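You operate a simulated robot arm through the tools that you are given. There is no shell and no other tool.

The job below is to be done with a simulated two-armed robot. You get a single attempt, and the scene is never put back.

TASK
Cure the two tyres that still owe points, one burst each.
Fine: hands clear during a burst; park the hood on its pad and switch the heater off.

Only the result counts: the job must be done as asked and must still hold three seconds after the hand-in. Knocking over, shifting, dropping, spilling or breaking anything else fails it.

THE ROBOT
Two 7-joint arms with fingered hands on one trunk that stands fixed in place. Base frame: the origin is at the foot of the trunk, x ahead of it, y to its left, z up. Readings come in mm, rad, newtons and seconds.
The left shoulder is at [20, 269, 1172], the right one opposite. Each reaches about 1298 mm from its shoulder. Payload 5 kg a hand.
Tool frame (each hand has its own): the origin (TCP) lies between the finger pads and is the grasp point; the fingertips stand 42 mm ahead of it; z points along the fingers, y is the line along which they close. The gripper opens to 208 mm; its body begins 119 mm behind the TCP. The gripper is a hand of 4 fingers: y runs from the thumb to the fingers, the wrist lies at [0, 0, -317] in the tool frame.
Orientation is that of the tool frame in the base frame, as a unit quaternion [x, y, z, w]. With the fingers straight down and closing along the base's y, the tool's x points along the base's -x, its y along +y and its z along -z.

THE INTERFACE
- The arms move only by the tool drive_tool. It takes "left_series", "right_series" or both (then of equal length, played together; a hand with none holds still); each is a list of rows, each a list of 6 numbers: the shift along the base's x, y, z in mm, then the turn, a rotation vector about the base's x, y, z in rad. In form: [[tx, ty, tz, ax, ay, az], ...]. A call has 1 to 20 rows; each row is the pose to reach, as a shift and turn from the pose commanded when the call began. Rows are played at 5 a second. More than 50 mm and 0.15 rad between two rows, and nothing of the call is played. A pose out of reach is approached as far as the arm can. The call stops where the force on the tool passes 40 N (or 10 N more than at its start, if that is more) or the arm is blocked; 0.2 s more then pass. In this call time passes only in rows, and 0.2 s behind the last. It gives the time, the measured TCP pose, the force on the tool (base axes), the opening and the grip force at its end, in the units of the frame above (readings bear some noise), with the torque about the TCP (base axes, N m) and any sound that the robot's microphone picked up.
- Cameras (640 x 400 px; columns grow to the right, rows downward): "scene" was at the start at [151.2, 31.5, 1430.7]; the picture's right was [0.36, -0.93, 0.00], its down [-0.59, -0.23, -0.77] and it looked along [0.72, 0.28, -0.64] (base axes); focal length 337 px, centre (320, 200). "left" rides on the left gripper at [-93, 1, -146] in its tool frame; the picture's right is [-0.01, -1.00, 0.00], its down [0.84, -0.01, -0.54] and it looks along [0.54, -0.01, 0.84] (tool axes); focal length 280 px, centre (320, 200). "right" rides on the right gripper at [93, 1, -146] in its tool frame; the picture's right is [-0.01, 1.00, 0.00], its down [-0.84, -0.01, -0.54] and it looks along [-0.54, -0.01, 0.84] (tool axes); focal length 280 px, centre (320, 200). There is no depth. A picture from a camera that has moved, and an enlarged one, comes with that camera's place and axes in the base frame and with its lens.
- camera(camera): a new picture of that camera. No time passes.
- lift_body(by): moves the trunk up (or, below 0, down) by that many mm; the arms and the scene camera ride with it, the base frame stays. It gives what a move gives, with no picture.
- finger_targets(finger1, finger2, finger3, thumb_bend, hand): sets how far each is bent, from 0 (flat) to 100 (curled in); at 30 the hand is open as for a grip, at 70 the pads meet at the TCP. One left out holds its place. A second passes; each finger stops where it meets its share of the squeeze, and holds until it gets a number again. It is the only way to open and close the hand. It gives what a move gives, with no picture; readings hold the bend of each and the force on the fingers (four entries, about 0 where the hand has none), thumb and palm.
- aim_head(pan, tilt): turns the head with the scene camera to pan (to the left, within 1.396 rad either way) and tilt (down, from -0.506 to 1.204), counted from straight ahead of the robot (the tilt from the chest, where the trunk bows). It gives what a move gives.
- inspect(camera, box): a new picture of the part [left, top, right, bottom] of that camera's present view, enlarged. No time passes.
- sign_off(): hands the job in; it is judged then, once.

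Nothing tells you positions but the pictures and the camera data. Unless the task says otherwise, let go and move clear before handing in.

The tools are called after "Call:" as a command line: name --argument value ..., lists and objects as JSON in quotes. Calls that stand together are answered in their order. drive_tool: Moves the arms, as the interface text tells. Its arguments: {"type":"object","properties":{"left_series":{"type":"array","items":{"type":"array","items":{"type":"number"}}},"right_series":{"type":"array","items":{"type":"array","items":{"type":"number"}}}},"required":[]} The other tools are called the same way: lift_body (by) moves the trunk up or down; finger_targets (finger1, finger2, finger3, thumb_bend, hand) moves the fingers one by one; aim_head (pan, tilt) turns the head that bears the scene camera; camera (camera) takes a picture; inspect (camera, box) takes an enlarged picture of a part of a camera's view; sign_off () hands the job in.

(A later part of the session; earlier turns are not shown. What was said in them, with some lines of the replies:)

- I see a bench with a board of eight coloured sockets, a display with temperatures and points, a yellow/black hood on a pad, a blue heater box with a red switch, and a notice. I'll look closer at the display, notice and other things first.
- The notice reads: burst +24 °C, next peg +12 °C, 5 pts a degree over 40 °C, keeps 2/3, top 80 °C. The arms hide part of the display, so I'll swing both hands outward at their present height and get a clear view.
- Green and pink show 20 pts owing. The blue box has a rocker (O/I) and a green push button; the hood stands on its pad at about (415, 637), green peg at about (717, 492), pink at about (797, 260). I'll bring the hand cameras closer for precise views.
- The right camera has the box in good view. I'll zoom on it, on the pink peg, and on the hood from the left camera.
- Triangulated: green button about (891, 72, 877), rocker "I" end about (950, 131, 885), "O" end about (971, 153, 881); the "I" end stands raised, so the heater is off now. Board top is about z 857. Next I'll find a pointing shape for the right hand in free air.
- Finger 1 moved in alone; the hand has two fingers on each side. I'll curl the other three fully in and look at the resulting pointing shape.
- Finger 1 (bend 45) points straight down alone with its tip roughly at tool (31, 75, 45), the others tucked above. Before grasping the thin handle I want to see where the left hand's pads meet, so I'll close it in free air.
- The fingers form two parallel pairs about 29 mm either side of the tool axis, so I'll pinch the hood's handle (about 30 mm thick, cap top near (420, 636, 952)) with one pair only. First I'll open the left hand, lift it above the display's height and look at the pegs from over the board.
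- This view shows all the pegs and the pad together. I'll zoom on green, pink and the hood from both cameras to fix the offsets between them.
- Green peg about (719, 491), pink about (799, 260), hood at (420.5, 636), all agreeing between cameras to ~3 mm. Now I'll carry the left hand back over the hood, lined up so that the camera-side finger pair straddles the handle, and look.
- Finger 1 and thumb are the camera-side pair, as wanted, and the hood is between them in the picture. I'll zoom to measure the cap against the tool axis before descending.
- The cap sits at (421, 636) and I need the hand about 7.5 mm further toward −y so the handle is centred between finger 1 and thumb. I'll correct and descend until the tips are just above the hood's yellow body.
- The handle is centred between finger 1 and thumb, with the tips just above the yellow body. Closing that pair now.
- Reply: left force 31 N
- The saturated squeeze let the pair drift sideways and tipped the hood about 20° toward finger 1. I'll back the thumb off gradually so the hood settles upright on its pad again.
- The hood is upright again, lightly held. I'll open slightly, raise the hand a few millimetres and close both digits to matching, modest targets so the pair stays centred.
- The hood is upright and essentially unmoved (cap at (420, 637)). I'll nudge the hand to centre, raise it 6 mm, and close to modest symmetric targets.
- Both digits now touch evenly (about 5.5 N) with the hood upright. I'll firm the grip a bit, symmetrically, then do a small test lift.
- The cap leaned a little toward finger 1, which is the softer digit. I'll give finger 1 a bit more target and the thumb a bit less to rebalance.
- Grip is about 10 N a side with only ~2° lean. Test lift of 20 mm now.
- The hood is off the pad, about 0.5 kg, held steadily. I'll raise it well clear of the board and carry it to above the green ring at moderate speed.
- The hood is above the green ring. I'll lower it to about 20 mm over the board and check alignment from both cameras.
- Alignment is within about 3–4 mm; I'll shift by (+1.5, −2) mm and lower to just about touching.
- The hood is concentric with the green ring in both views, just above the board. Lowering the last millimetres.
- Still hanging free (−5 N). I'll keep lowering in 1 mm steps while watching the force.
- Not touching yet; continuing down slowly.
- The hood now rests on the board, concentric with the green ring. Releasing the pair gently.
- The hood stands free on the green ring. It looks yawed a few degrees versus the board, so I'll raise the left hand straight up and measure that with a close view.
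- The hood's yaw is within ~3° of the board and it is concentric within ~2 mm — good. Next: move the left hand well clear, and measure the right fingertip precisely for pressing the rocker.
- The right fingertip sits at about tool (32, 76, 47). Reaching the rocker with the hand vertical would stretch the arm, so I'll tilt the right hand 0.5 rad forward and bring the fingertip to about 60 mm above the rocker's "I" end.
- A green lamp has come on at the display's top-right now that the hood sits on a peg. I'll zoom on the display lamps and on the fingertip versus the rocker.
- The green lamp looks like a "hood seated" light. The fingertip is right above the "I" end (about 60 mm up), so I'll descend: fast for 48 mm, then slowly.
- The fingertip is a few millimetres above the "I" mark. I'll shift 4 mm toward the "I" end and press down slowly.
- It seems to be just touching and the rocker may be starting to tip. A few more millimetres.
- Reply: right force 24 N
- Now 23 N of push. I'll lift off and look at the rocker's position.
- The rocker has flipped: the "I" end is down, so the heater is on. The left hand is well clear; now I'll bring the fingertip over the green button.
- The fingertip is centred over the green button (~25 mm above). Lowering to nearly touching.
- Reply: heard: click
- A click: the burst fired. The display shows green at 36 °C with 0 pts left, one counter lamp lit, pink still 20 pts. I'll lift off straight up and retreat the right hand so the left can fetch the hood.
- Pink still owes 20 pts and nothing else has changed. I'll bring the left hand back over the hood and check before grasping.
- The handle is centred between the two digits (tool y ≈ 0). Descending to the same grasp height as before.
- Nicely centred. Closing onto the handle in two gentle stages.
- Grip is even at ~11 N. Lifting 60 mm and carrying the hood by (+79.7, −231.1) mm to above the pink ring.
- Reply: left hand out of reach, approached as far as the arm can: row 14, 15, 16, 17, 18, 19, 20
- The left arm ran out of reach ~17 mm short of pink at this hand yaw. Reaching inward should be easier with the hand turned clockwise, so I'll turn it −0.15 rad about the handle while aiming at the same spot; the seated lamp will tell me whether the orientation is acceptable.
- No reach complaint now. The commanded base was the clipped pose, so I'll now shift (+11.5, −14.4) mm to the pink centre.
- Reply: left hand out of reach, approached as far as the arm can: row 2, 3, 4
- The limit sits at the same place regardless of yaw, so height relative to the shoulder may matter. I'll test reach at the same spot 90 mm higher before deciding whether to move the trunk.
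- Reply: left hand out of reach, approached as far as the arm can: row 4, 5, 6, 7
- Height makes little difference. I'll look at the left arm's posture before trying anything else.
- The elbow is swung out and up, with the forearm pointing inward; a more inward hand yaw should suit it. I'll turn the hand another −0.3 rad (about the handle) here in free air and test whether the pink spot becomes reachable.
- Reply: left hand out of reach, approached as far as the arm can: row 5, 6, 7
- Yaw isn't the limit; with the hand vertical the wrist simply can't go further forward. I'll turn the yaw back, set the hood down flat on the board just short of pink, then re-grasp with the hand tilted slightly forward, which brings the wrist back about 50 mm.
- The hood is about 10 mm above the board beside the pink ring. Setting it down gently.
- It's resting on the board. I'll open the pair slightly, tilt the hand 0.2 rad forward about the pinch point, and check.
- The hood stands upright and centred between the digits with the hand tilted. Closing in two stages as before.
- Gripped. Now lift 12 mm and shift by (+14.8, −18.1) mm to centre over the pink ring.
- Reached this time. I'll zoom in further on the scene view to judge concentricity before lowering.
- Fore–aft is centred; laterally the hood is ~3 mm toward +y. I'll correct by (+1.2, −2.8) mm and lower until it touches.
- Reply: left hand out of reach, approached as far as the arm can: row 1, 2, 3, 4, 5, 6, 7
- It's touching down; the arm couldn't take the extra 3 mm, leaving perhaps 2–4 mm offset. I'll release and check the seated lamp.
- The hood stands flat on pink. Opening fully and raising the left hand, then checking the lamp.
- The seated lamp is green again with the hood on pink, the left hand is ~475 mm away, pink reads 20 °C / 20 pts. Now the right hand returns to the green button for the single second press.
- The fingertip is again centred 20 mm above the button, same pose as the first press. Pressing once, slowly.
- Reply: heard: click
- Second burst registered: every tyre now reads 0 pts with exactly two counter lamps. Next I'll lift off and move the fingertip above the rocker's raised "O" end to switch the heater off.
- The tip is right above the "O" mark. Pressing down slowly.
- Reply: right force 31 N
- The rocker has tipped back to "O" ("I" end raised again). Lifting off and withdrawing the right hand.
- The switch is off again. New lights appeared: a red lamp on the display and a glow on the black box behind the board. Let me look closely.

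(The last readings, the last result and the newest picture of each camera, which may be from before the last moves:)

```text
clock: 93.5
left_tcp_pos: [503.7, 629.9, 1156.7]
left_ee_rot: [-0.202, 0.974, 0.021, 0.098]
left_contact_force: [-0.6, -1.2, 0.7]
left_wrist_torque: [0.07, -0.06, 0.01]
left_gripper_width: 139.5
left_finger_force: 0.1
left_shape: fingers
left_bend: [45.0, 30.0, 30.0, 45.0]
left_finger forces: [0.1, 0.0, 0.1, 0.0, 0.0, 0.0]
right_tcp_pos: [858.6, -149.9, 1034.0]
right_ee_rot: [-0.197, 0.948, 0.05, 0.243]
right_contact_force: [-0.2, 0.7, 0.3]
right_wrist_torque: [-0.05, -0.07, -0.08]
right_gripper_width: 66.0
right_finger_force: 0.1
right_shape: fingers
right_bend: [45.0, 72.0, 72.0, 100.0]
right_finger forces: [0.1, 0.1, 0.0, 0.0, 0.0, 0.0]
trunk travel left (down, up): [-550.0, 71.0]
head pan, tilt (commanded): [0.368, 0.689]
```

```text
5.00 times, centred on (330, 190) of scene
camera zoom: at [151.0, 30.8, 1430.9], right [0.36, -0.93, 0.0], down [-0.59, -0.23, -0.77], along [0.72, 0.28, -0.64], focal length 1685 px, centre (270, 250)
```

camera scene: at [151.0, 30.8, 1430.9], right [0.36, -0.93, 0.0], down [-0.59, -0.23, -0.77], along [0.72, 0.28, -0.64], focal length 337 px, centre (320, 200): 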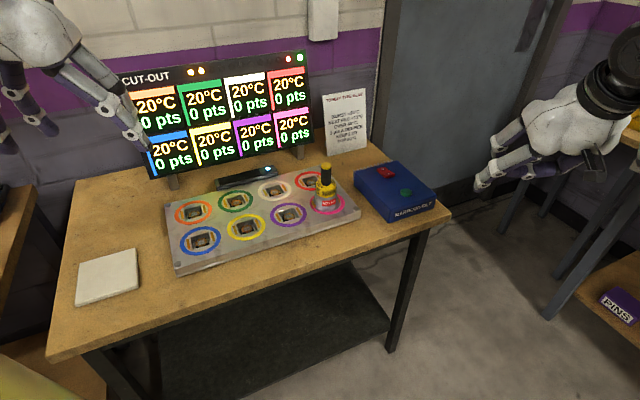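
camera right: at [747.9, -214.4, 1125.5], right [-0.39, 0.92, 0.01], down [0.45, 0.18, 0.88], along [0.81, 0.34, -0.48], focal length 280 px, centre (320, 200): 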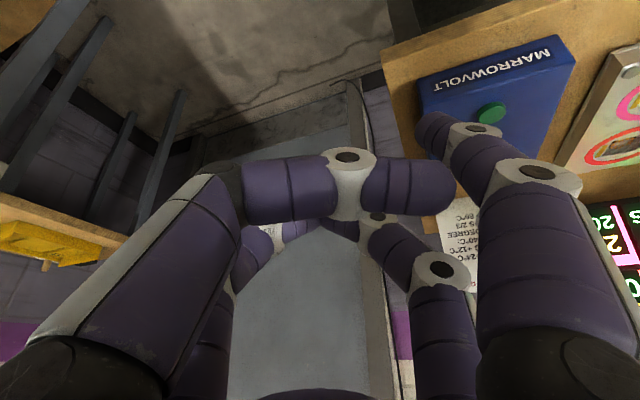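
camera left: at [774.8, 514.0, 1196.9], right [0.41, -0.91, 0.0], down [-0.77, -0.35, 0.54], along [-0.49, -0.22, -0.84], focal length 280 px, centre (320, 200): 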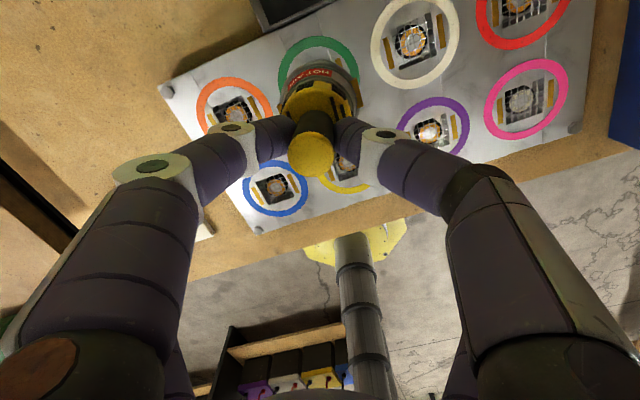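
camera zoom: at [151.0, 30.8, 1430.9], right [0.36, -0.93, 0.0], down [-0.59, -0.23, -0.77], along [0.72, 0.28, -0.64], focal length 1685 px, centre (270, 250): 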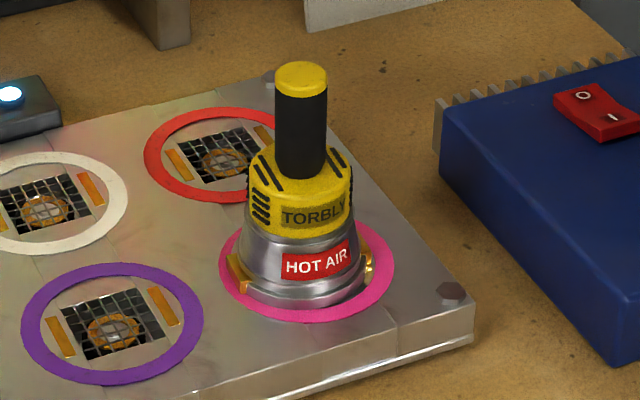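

Both bursts are done, all tyres at 0 pts and everything has cooled after the switch-off. Now the left hand goes back (same slight tilt) to fetch the hood from pink; I'll stop ~90 mm above the grasp pose to check.

Call:
drive_tool --left_series '[[5, -40, 0, 0, 0, 0], [15, -80, 0, 0, 0, 0], [30, -120, 0, 0, 0, 0], [55, -160, 0, 0, 0, 0], [80, -200, 0, 0, 0, 0], [110, -235, 0, 0, 0, 0], [140, -270, 0, 0, 0, 0], [170, -305, -10, 0, 0, 0], [200, -335, -30, 0, 0, 0], [230, -360, -50, 0, 0, 0], [258, -378, -70, 0, 0, 0], [258, -378, -100, 0, 0, 0], [258, -378, -100, 0, 0, 0]]'

Call:
inspect --camera "left" --box '[220, 20, 420, 180]'

Call:
camera --camera "scene"

```text
clock: 96.3
left_tcp_pos: [765.4, 251.7, 1052.1]
left_ee_rot: [-0.202, 0.974, 0.02, 0.098]
left_contact_force: [1.4, 0.2, -1.3]
left_wrist_torque: [-0.06, 0.21, 0.0]
left_gripper_width: 139.5
left_finger_force: 0.1
left_shape: fingers
left_bend: [45.0, 30.0, 30.0, 45.0]
left_finger forces: [0.0, 0.1, 0.0, 0.0, 0.0, 0.0]
right_tcp_pos: [861.4, -149.8, 1033.9]
right_ee_rot: [-0.196, 0.949, 0.05, 0.242]
right_contact_force: [1.4, 1.3, -1.3]
right_wrist_torque: [-0.04, 0.14, 0.05]
right_gripper_width: 66.0
right_finger_force: 0.1
right_shape: fingers
right_bend: [45.0, 72.0, 72.0, 100.0]
right_finger forces: [0.0, 0.1, 0.0, 0.0, 0.0, 0.1]
trunk travel left (down, up): [-550.0, 71.0]
head pan, tilt (commanded): [0.368, 0.689]
```

```text
2.50 times, centred on (320, 100) of left
camera zoom: at [823.2, 274.6, 1213.2], right [0.41, -0.91, 0.0], down [-0.85, -0.38, 0.36], along [-0.33, -0.15, -0.93], focal length 701 px, centre (320, 450)
```

zoom: 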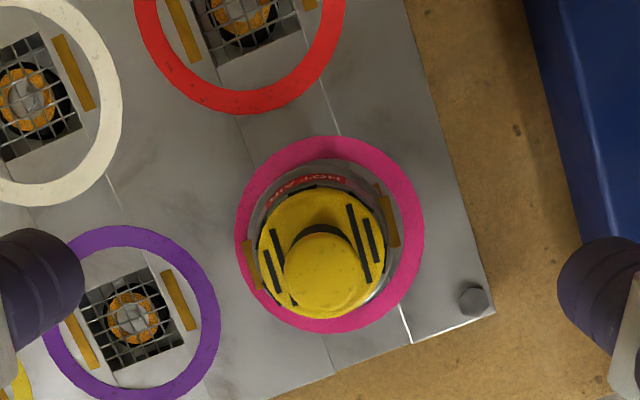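

```text
taken
camera scene: at [153.0, 31.8, 1430.8], right [0.36, -0.93, 0.0], down [-0.59, -0.23, -0.77], along [0.72, 0.28, -0.64], focal length 337 px, centre (320, 200)
```

scene: 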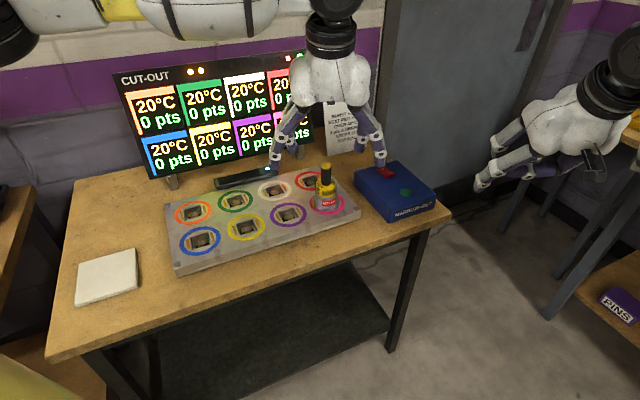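

The hand is ~4 mm off in its closing direction; I'll correct by (−0.5, −3.7) mm and descend to grasp height.

Call:
drive_tool --left_series '[[-0.5, -3.7, 0, 0, 0, 0], [-0.5, -3.7, -25, 0, 0, 0], [-0.5, -3.7, -50, 0, 0, 0], [-0.5, -3.7, -70, 0, 0, 0], [-0.5, -3.7, -82, 0, 0, 0], [-0.5, -3.7, -87, 0, 0, 0], [-0.5, -3.7, -87, 0, 0, 0]]'

Call:
finger_targets --hand "left" --finger1 61 --thumb_bend 61

Call:
inspect --camera "left" --box '[220, 20, 420, 180]'

```text
clock: 97.9
left_tcp_pos: [761.0, 246.3, 968.1]
left_ee_rot: [-0.201, 0.974, 0.018, 0.099]
left_contact_force: [-0.1, 0.3, 0.1]
left_wrist_torque: [0.04, 0.03, 0.03]
left_gripper_width: 139.6
left_finger_force: 0.1
left_shape: fingers
left_bend: [45.0, 30.0, 30.0, 45.0]
left_finger forces: [0.0, 0.0, 0.0, 0.0, 0.1, 0.0]
right_tcp_pos: [859.1, -150.3, 1033.8]
right_ee_rot: [-0.197, 0.949, 0.05, 0.241]
right_contact_force: [0.2, -0.1, 0.0]
right_wrist_torque: [-0.03, -0.01, 0.0]
right_gripper_width: 66.1
right_finger_force: 0.0
right_shape: fingers
right_bend: [45.0, 72.0, 72.0, 100.0]
right_finger forces: [0.0, 0.0, 0.0, 0.0, 0.0, 0.0]
trunk travel left (down, up): [-550.0, 71.0]
head pan, tilt (commanded): [0.368, 0.689]
```

```text
clock: 98.9
left_tcp_pos: [762.5, 248.0, 967.8]
left_ee_rot: [-0.201, 0.974, 0.018, 0.099]
left_contact_force: [-0.9, 0.5, -0.3]
left_wrist_torque: [0.0, 0.01, 0.01]
left_gripper_width: 55.6
left_finger_force: 0.2
left_shape: fingers
left_bend: [61.0, 30.0, 30.0, 61.0]
left_finger forces: [0.0, 0.0, 0.1, 0.0, 0.0, 0.0]
right_tcp_pos: [858.6, -150.5, 1032.9]
right_ee_rot: [-0.197, 0.948, 0.051, 0.243]
right_contact_force: [-0.2, 0.6, 0.1]
right_wrist_torque: [0.02, -0.01, 0.03]
right_gripper_width: 66.0
right_finger_force: 0.0
right_shape: fingers
right_bend: [45.0, 72.0, 72.0, 100.0]
right_finger forces: [0.0, 0.1, 0.0, 0.0, 0.0, 0.0]
trunk travel left (down, up): [-550.0, 71.0]
head pan, tilt (commanded): [0.368, 0.689]
```

```text
2.50 times, centred on (320, 100) of left
camera zoom: at [818.4, 271.8, 1128.6], right [0.41, -0.91, 0.01], down [-0.85, -0.38, 0.36], along [-0.33, -0.15, -0.93], focal length 701 px, centre (320, 450)
```

zoom: 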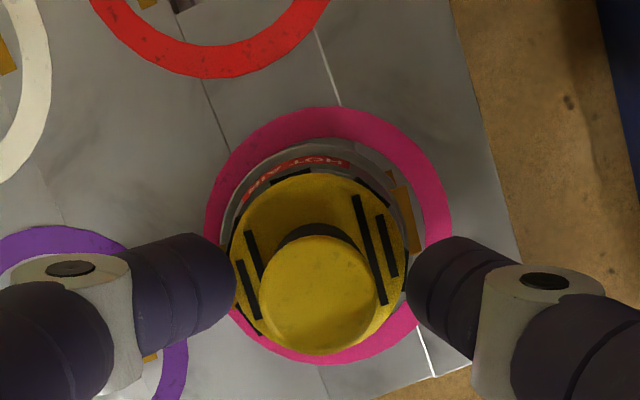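

Laterally centred; fore–aft the pads sit ~3–4 mm behind the handle axis. I'll nudge forward (+2.8, +1.2) mm and then close in stages.

Call:
drive_tool --left_series '[[1.4, 0.6, 0, 0, 0, 0], [2.8, 1.2, 0, 0, 0, 0], [2.8, 1.2, 0, 0, 0, 0]]'

Call:
finger_targets --hand "left" --finger1 70 --thumb_bend 68

Call:
finger_targets --hand "left" --finger1 76 --thumb_bend 72

Call:
inspect --camera "left" --box '[220, 20, 420, 180]'

```text
clock: 99.7
left_tcp_pos: [762.6, 247.8, 967.9]
left_ee_rot: [-0.202, 0.974, 0.018, 0.099]
left_contact_force: [-0.9, 0.8, 0.3]
left_wrist_torque: [-0.01, -0.02, -0.01]
left_gripper_width: 55.7
left_finger_force: 0.1
left_shape: fingers
left_bend: [61.0, 30.0, 30.0, 61.0]
left_finger forces: [0.1, 0.0, 0.0, 0.0, 0.0, 0.0]
right_tcp_pos: [859.1, -149.4, 1034.7]
right_ee_rot: [-0.196, 0.949, 0.05, 0.242]
right_contact_force: [0.3, -0.8, 0.5]
right_wrist_torque: [-0.02, 0.01, 0.0]
right_gripper_width: 65.8
right_finger_force: 0.0
right_shape: fingers
right_bend: [45.0, 72.0, 72.0, 100.0]
right_finger forces: [0.0, 0.1, 0.1, 0.0, 0.0, 0.0]
trunk travel left (down, up): [-550.0, 71.0]
head pan, tilt (commanded): [0.368, 0.689]
```

```text
clock: 100.7
left_tcp_pos: [763.9, 248.9, 967.1]
left_ee_rot: [-0.202, 0.974, 0.018, 0.097]
left_contact_force: [-0.5, 1.2, -0.2]
left_wrist_torque: [0.01, 0.03, 0.05]
left_gripper_width: 31.3
left_finger_force: 5.3
left_shape: fingers
left_bend: [66.0, 30.0, 30.0, 67.0]
left_finger forces: [5.9, 0.0, 0.0, 0.0, 4.8, 0.0]
right_tcp_pos: [858.6, -149.9, 1034.3]
right_ee_rot: [-0.196, 0.949, 0.05, 0.243]
right_contact_force: [-0.5, 0.3, 0.4]
right_wrist_torque: [-0.03, 0.01, -0.01]
right_gripper_width: 66.1
right_finger_force: 0.2
right_shape: fingers
right_bend: [45.0, 72.0, 72.0, 100.0]
right_finger forces: [0.0, 0.0, 0.0, 0.0, 0.0, 0.0]
trunk travel left (down, up): [-550.0, 71.0]
head pan, tilt (commanded): [0.368, 0.689]
```

```text
clock: 101.7
left_tcp_pos: [763.4, 249.6, 968.2]
left_ee_rot: [-0.202, 0.974, 0.019, 0.099]
left_contact_force: [0.7, -0.4, -0.4]
left_wrist_torque: [0.02, 0.04, -0.03]
left_gripper_width: 29.9
left_finger_force: 10.7
left_shape: fingers
left_bend: [65.0, 30.0, 30.0, 68.0]
left_finger forces: [10.4, 0.1, 0.0, 0.0, 11.2, 0.0]
right_tcp_pos: [859.6, -150.0, 1033.9]
right_ee_rot: [-0.196, 0.949, 0.05, 0.243]
right_contact_force: [0.5, 0.1, 0.1]
right_wrist_torque: [0.02, -0.01, 0.04]
right_gripper_width: 66.0
right_finger_force: 0.0
right_shape: fingers
right_bend: [45.0, 72.0, 72.0, 100.0]
right_finger forces: [0.0, 0.1, 0.0, 0.1, 0.0, 0.0]
trunk travel left (down, up): [-550.0, 71.0]
head pan, tilt (commanded): [0.368, 0.689]
```

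```text
2.50 times, centred on (320, 100) of left
camera zoom: at [820.4, 273.0, 1129.0], right [0.41, -0.91, 0.01], down [-0.85, -0.38, 0.36], along [-0.33, -0.15, -0.93], focal length 701 px, centre (320, 450)
```

zoom: 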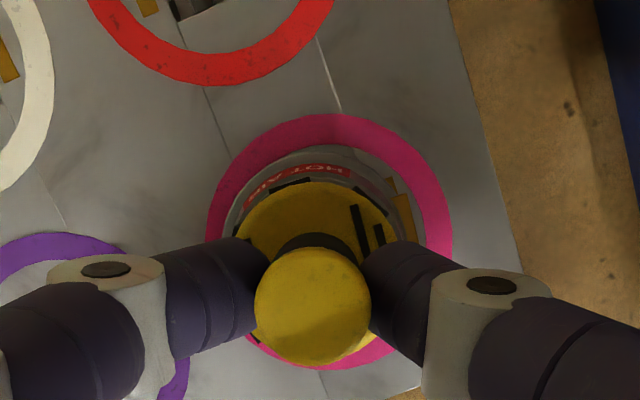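

Firm, even grip (~10.5 N). Lifting 70 mm and carrying the hood diagonally back to above its pad.

Call:
drive_tool --left_series '[[0, 0, 10, 0, 0, 0], [0, 0, 35, 0, 0, 0], [0, 0, 70, 0, 0, 0], [-15, 15, 70, 0, 0, 0], [-38, 38, 70, 0, 0, 0], [-62, 62, 70, 0, 0, 0], [-87, 87, 70, 0, 0, 0], [-112, 112, 70, 0, 0, 0], [-137, 137, 70, 0, 0, 0], [-162, 162, 70, 0, 0, 0], [-187, 187, 70, 0, 0, 0], [-212, 212, 70, 0, 0, 0], [-237, 237, 70, 0, 0, 0], [-262, 262, 70, 0, 0, 0], [-287, 287, 70, 0, 0, 0], [-312, 312, 70, 0, 0, 0], [-337, 336, 70, 0, 0, 0], [-358, 357, 70, 0, 0, 0], [-372, 371, 70, 0, 0, 0], [-377, 376, 70, 0, 0, 0]]'

Call:
camera --camera "scene"

Call:
inspect --camera "left" --box '[220, 20, 420, 180]'

```text
clock: 105.9
left_tcp_pos: [388.7, 625.4, 1039.2]
left_ee_rot: [-0.202, 0.974, 0.02, 0.098]
left_contact_force: [-0.5, 0.2, -3.7]
left_wrist_torque: [-0.05, 0.06, -0.02]
left_gripper_width: 29.4
left_finger_force: 10.1
left_shape: fingers
left_bend: [65.0, 30.0, 30.0, 69.0]
left_finger forces: [10.5, 0.0, 0.0, 0.0, 10.0, 0.1]
right_tcp_pos: [857.2, -149.6, 1034.4]
right_ee_rot: [-0.196, 0.949, 0.05, 0.243]
right_contact_force: [0.0, -1.2, 0.3]
right_wrist_torque: [0.07, -0.06, 0.0]
right_gripper_width: 66.0
right_finger_force: 0.0
right_shape: fingers
right_bend: [45.0, 72.0, 72.0, 100.0]
right_finger forces: [0.0, 0.1, 0.0, 0.0, 0.0, 0.0]
trunk travel left (down, up): [-550.0, 71.0]
head pan, tilt (commanded): [0.368, 0.689]
```

```text
taken
camera scene: at [150.8, 31.4, 1430.7], right [0.36, -0.93, 0.0], down [-0.59, -0.23, -0.77], along [0.72, 0.28, -0.64], focal length 337 px, centre (320, 200)
```

scene: 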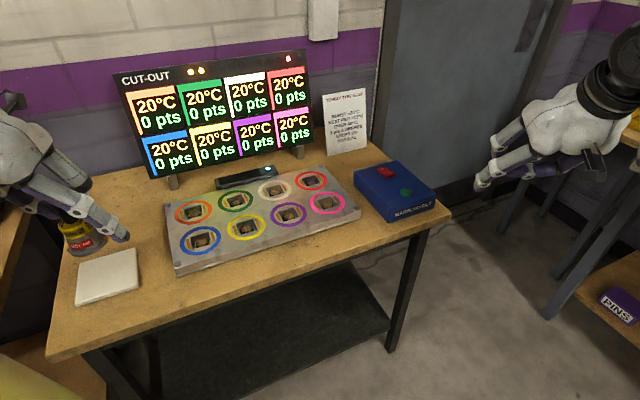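

```text
2.50 times, centred on (320, 100) of left
camera zoom: at [444.8, 649.1, 1200.3], right [0.41, -0.91, 0.0], down [-0.85, -0.38, 0.36], along [-0.33, -0.15, -0.93], focal length 701 px, centre (320, 450)
```

zoom: 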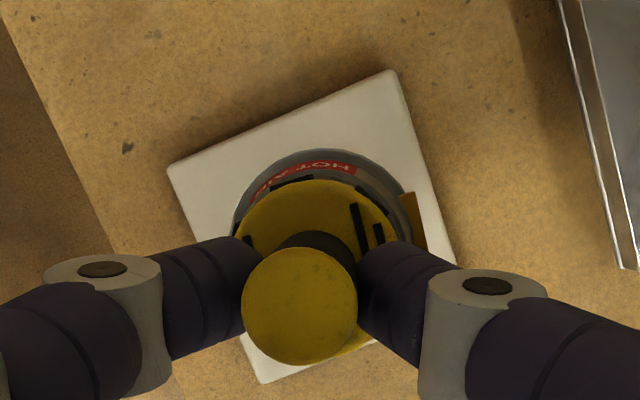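

The hood hangs centred above its pad. Lowering to just above contact.

Call:
drive_tool --left_series '[[-1, 0, -20, 0, 0, 0], [-1, 0, -40, 0, 0, 0], [-1, 0, -58, 0, 0, 0], [-1, 0, -72, 0, 0, 0], [-1, 0, -80, 0, 0, 0], [-1, 0, -84, 0, 0, 0], [-1, 0, -84, 0, 0, 0]]'

Call:
inspect --camera "scene" --box '[50, 180, 170, 310]'

Call:
inspect --camera "left" --box '[220, 20, 420, 180]'

```text
clock: 107.5
left_tcp_pos: [388.2, 623.2, 954.7]
left_ee_rot: [-0.202, 0.974, 0.02, 0.097]
left_contact_force: [-0.2, 0.5, -4.5]
left_wrist_torque: [-0.05, 0.15, -0.01]
left_gripper_width: 30.0
left_finger_force: 10.5
left_shape: fingers
left_bend: [65.0, 30.0, 30.0, 69.0]
left_finger forces: [10.5, 0.0, 0.0, 0.0, 10.0, 0.0]
right_tcp_pos: [859.2, -149.8, 1034.2]
right_ee_rot: [-0.197, 0.949, 0.051, 0.243]
right_contact_force: [0.5, -0.4, -0.2]
right_wrist_torque: [0.02, 0.01, 0.0]
right_gripper_width: 65.9
right_finger_force: 0.0
right_shape: fingers
right_bend: [45.0, 72.0, 72.0, 100.0]
right_finger forces: [0.0, 0.1, 0.0, 0.0, 0.1, 0.0]
trunk travel left (down, up): [-550.0, 71.0]
head pan, tilt (commanded): [0.368, 0.689]
```

```text
3.08 times, centred on (110, 245) of scene
camera zoom: at [151.4, 31.7, 1430.7], right [0.36, -0.93, 0.0], down [-0.59, -0.23, -0.77], along [0.72, 0.28, -0.64], focal length 1037 px, centre (966, 62)
```

zoom: 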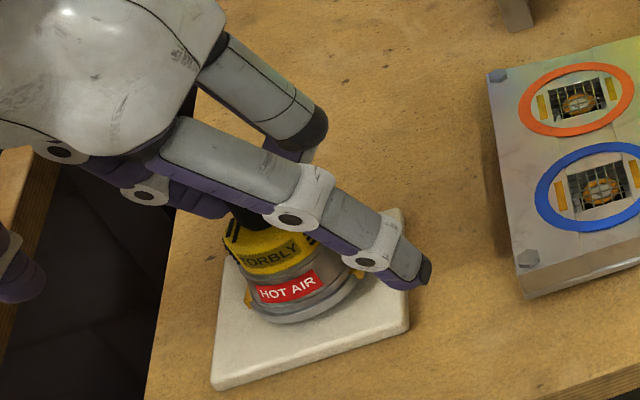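

```text
2.50 times, centred on (320, 100) of left
camera zoom: at [444.1, 646.8, 1115.3], right [0.41, -0.91, 0.0], down [-0.85, -0.38, 0.36], along [-0.33, -0.15, -0.93], focal length 701 px, centre (320, 450)
```

zoom: 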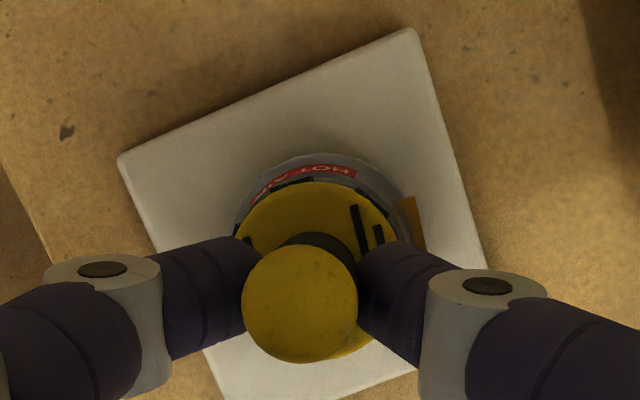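

The hood is centred over the pad, a few millimetres up. Lowering the last bit to contact.

Call:
drive_tool --left_series '[[0, 0, -2, 0, 0, 0], [0, 0, -4, 0, 0, 0], [0, 0, -5, 0, 0, 0], [0, 0, -6, 0, 0, 0], [0, 0, -6, 0, 0, 0]]'

```text
clock: 108.7
left_tcp_pos: [386.9, 623.2, 949.5]
left_ee_rot: [-0.202, 0.974, 0.02, 0.098]
left_contact_force: [0.7, -1.9, 2.4]
left_wrist_torque: [0.01, -0.03, -0.07]
left_gripper_width: 29.3
left_finger_force: 11.2
left_shape: fingers
left_bend: [65.0, 30.0, 30.0, 69.0]
left_finger forces: [10.2, 0.1, 0.1, 0.1, 12.2, 0.0]
right_tcp_pos: [858.4, -150.2, 1034.6]
right_ee_rot: [-0.197, 0.949, 0.05, 0.243]
right_contact_force: [-0.3, -1.2, 0.0]
right_wrist_torque: [0.04, 0.03, -0.01]
right_gripper_width: 66.2
right_finger_force: 0.1
right_shape: fingers
right_bend: [45.0, 72.0, 72.0, 100.0]
right_finger forces: [0.0, 0.0, 0.0, 0.0, 0.1, 0.0]
trunk travel left (down, up): [-550.0, 71.0]
head pan, tilt (commanded): [0.368, 0.689]
```

The hood now rests on the pad. Releasing gently, opening fully, then raising clear.

Call:
finger_targets --hand "left" --finger1 60 --thumb_bend 62

Call:
finger_targets --hand "left" --finger1 45 --thumb_bend 45

Call:
inspect --camera "left" --box '[220, 20, 420, 180]'

Call:
inspect --camera "scene" --box '[50, 180, 170, 310]'

```text
clock: 109.7
left_tcp_pos: [386.6, 625.0, 950.0]
left_ee_rot: [-0.201, 0.974, 0.021, 0.098]
left_contact_force: [0.3, 0.1, 0.3]
left_wrist_torque: [-0.01, -0.01, -0.03]
left_gripper_width: 54.5
left_finger_force: 0.1
left_shape: fingers
left_bend: [60.0, 30.0, 30.0, 62.0]
left_finger forces: [0.1, 0.0, 0.1, 0.0, 0.0, 0.1]
right_tcp_pos: [858.3, -151.0, 1035.6]
right_ee_rot: [-0.196, 0.949, 0.051, 0.243]
right_contact_force: [0.6, 0.1, -0.5]
right_wrist_torque: [0.01, -0.02, 0.01]
right_gripper_width: 65.8
right_finger_force: 0.1
right_shape: fingers
right_bend: [45.0, 72.0, 72.0, 100.0]
right_finger forces: [0.1, 0.0, 0.0, 0.0, 0.1, 0.1]
trunk travel left (down, up): [-550.0, 71.0]
head pan, tilt (commanded): [0.368, 0.689]
```

```text
clock: 110.7
left_tcp_pos: [386.8, 624.4, 948.3]
left_ee_rot: [-0.202, 0.974, 0.021, 0.099]
left_contact_force: [-0.2, 0.1, 0.1]
left_wrist_torque: [0.0, 0.03, 0.02]
left_gripper_width: 139.2
left_finger_force: 0.2
left_shape: fingers
left_bend: [45.0, 30.0, 30.0, 45.0]
left_finger forces: [0.0, 0.0, 0.0, 0.0, 0.1, 0.0]
right_tcp_pos: [858.2, -150.0, 1034.4]
right_ee_rot: [-0.197, 0.949, 0.051, 0.242]
right_contact_force: [-0.2, 0.4, 0.8]
right_wrist_torque: [-0.02, 0.03, 0.01]
right_gripper_width: 66.0
right_finger_force: 0.1
right_shape: fingers
right_bend: [45.0, 72.0, 72.0, 100.0]
right_finger forces: [0.0, 0.0, 0.0, 0.1, 0.0, 0.0]
trunk travel left (down, up): [-550.0, 71.0]
head pan, tilt (commanded): [0.368, 0.689]
```

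```text
2.50 times, centred on (320, 100) of left
camera zoom: at [443.7, 648.1, 1109.8], right [0.41, -0.91, 0.0], down [-0.85, -0.38, 0.36], along [-0.33, -0.15, -0.93], focal length 701 px, centre (320, 450)
```

zoom: 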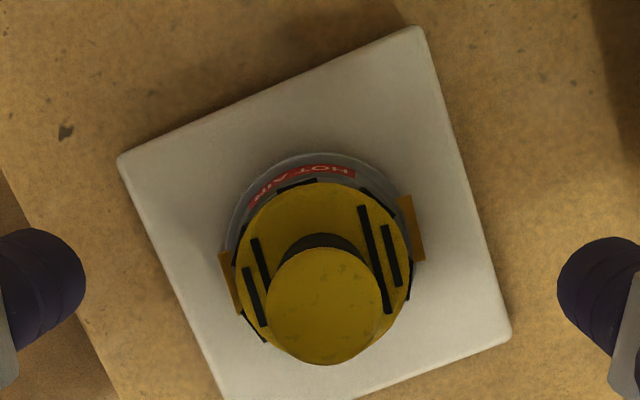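

```text
3.08 times, centred on (110, 245) of scene
camera zoom: at [151.3, 31.5, 1430.7], right [0.36, -0.93, 0.0], down [-0.59, -0.23, -0.77], along [0.72, 0.28, -0.64], focal length 1037 px, centre (966, 62)
```

zoom: 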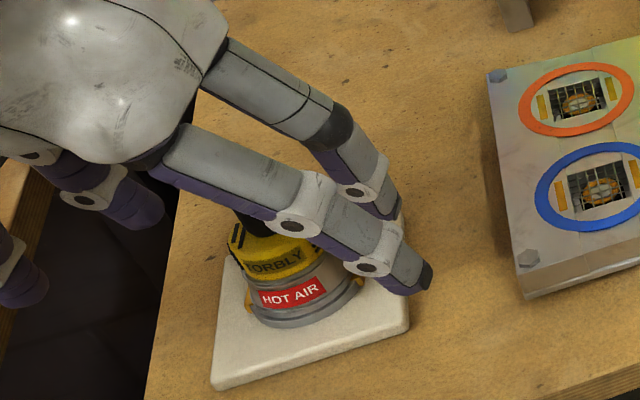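

The hood stands free and centred on its pad with both digits wide open. Raising the left hand straight up and away.

Call:
drive_tool --left_series '[[0, 0, 20, 0, 0, 0], [0, 0, 50, 0, 0, 0], [0, 0, 90, 0, 0, 0], [0, 0, 130, 0, 0, 0], [0, 0, 170, 0, 0, 0], [10, 30, 210, 0, 0, 0], [20, 60, 220, 0, 0, 0], [30, 90, 220, 0, 0, 0]]'

Call:
camera --camera "scene"

Call:
inspect --camera "scene" --box '[110, 40, 320, 180]'

Call:
inspect --camera "scene" --box '[50, 180, 170, 310]'

Call:
inspect --camera "scene" --box '[150, 150, 440, 280]'

```text
refused: row 6 steps farther than a row can; nothing moved
```

```text
taken
camera scene: at [151.3, 31.5, 1430.7], right [0.36, -0.93, 0.0], down [-0.59, -0.23, -0.77], along [0.72, 0.28, -0.64], focal length 337 px, centre (320, 200)
```

scene: 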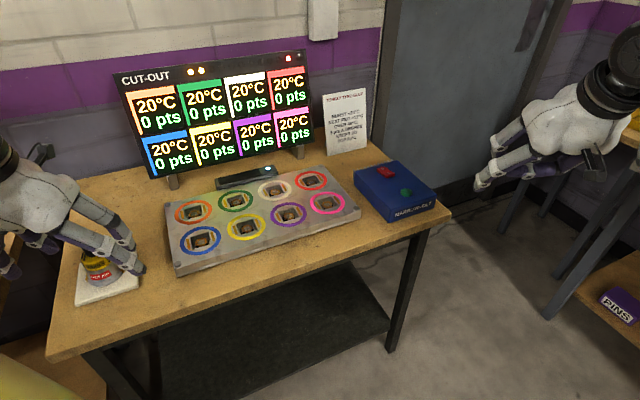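

```text
2.86 times, centred on (215, 110) of scene
camera zoom: at [151.3, 31.5, 1430.7], right [0.36, -0.93, 0.0], down [-0.59, -0.23, -0.77], along [0.72, 0.28, -0.64], focal length 963 px, centre (620, 457)
```

zoom: 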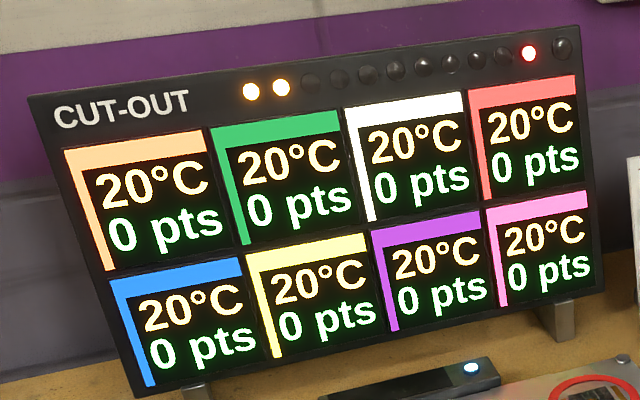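

```text
3.08 times, centred on (110, 245) of scene
camera zoom: at [151.3, 31.5, 1430.7], right [0.36, -0.93, 0.0], down [-0.59, -0.23, -0.77], along [0.72, 0.28, -0.64], focal length 1037 px, centre (966, 62)
```

zoom: 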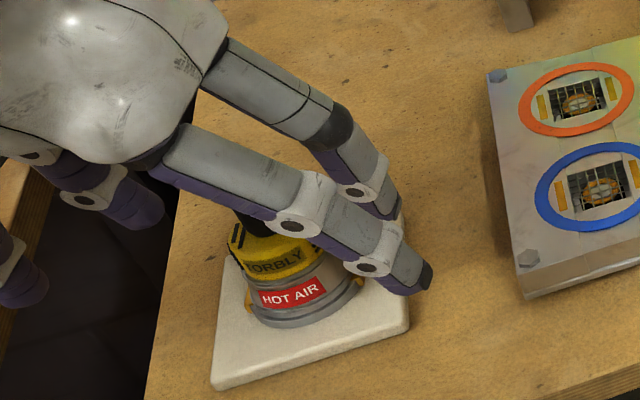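

```text
2.21 times, centred on (295, 215) of scene
camera zoom: at [151.3, 31.5, 1430.7], right [0.36, -0.93, 0.0], down [-0.59, -0.23, -0.77], along [0.72, 0.28, -0.64], focal length 744 px, centre (375, 167)
```

zoom: 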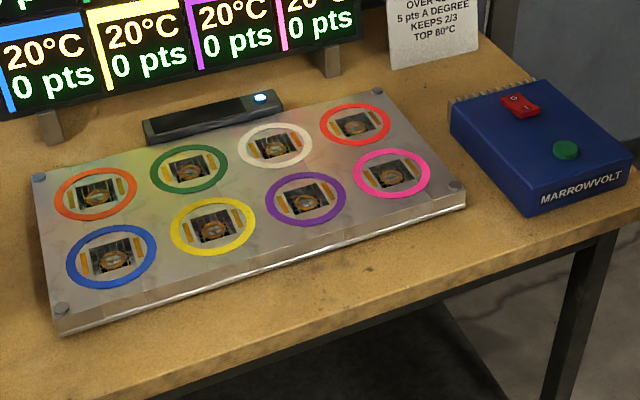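

All tyres read 0 pts and look cured; the hood stands on its pad. The withdrawal was refused for one oversized step, so I'll redo it with smaller ones.

Call:
drive_tool --left_series '[[0, 0, 20, 0, 0, 0], [0, 0, 50, 0, 0, 0], [0, 0, 90, 0, 0, 0], [0, 0, 130, 0, 0, 0], [0, 0, 170, 0, 0, 0], [5, 20, 200, 0, 0, 0], [15, 50, 220, 0, 0, 0], [25, 80, 220, 0, 0, 0], [35, 110, 220, 0, 0, 0]]'

Call:
camera --camera "scene"

Call:
inspect --camera "scene" --box '[50, 200, 160, 310]'

Call:
inspect --camera "scene" --box '[340, 145, 450, 225]'

Call:
inspect --camera "scene" --box '[110, 40, 320, 180]'

```text
clock: 112.7
left_tcp_pos: [420.6, 734.5, 1168.5]
left_ee_rot: [-0.202, 0.974, 0.02, 0.097]
left_contact_force: [0.7, 0.3, -0.6]
left_wrist_torque: [-0.04, 0.04, -0.03]
left_gripper_width: 139.6
left_finger_force: 0.1
left_shape: fingers
left_bend: [45.0, 30.0, 30.0, 45.0]
left_finger forces: [0.1, 0.0, 0.0, 0.0, 0.1, 0.0]
right_tcp_pos: [860.3, -149.6, 1033.3]
right_ee_rot: [-0.197, 0.949, 0.05, 0.242]
right_contact_force: [0.0, 0.2, -0.9]
right_wrist_torque: [0.01, 0.02, -0.01]
right_gripper_width: 66.1
right_finger_force: 0.1
right_shape: fingers
right_bend: [45.0, 72.0, 72.0, 100.0]
right_finger forces: [0.1, 0.1, 0.1, 0.1, 0.0, 0.0]
trunk travel left (down, up): [-550.0, 71.0]
head pan, tilt (commanded): [0.368, 0.689]
```

```text
taken
camera scene: at [151.4, 31.7, 1430.6], right [0.36, -0.93, 0.0], down [-0.59, -0.23, -0.77], along [0.72, 0.28, -0.64], focal length 337 px, centre (320, 200)
```

scene: 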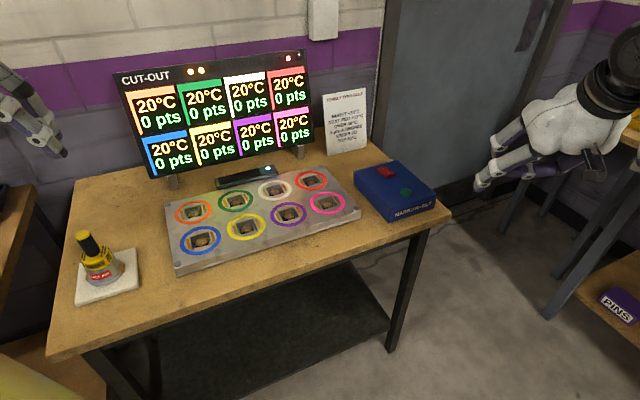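

```text
3.64 times, centred on (105, 255) of scene
camera zoom: at [151.4, 31.7, 1430.6], right [0.36, -0.93, 0.0], down [-0.59, -0.23, -0.77], along [0.72, 0.28, -0.64], focal length 1226 px, centre (1102, 0)
```

zoom: 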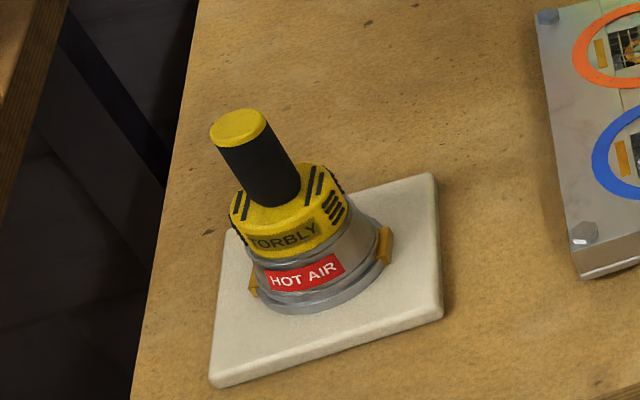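

```text
5.00 times, centred on (395, 185) of scene
camera zoom: at [151.4, 31.7, 1430.6], right [0.36, -0.93, 0.0], down [-0.59, -0.23, -0.77], along [0.72, 0.28, -0.64], focal length 1685 px, centre (-55, 275)
```

zoom: 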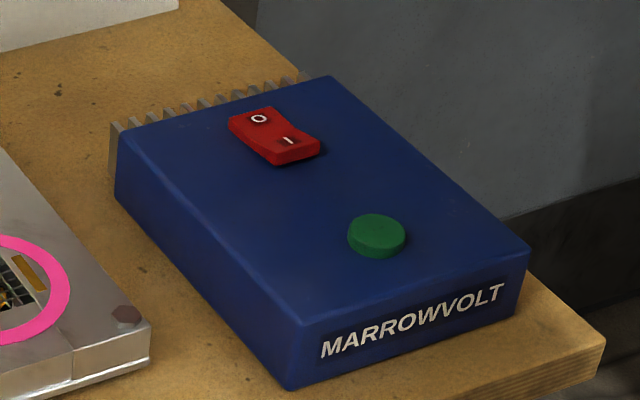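

```text
2.86 times, centred on (215, 110) of scene
camera zoom: at [151.4, 31.7, 1430.6], right [0.36, -0.93, 0.0], down [-0.59, -0.23, -0.77], along [0.72, 0.28, -0.64], focal length 963 px, centre (620, 457)
```

zoom: 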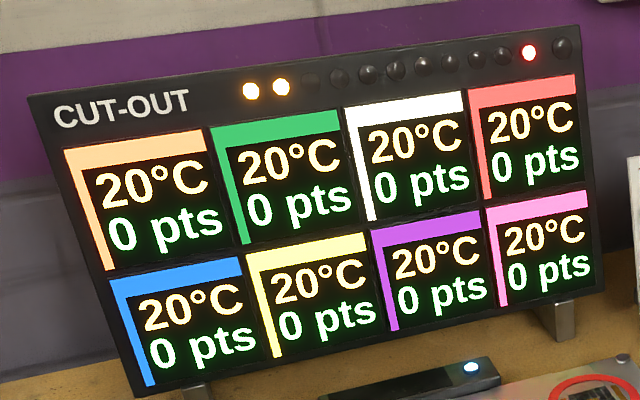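

Both tyres are cured: 0 pts everywhere, and the counter shows exactly two bursts. The hood is upright on its pad, the rocker is at "O", nothing else has shifted and both hands are clear. Handing in.

Call:
sign_off

```text
The job is handed in.
```

I cured the green and pink tyres with one burst each, and the job is handed in. I don't know yet how it was judged.

- **Tyres:** all eight now read 0 pts, and the display's counter shows two bursts.
- **Hood:** it is standing upright in the middle of its pad.
- **Heater:** the switch is back at "O". I switched it off before moving the hood back to its pad.
- **Hands clear:** during each burst the left hand was well away from the hood. The right hand was only at the green button, about 210 mm from the hood during the second burst.
- **Hood tilt:** my first grip tipped the hood about 20° on its pad. It came back upright, shifted by about a millimetre, and nothing fell.
- **Extra stop:** the left arm couldn't reach pink directly. I set the hood down on the board beside the pink ring, gripped it again at a slight tilt and then placed it.
- **Lights:** when the heater went off, a red lamp came on at the display and a blue-white light on the black box behind the board. All temperatures dropped back to 20°C at the same moment. I took this as the normal switch-off state, but nothing on the bench confirms that.
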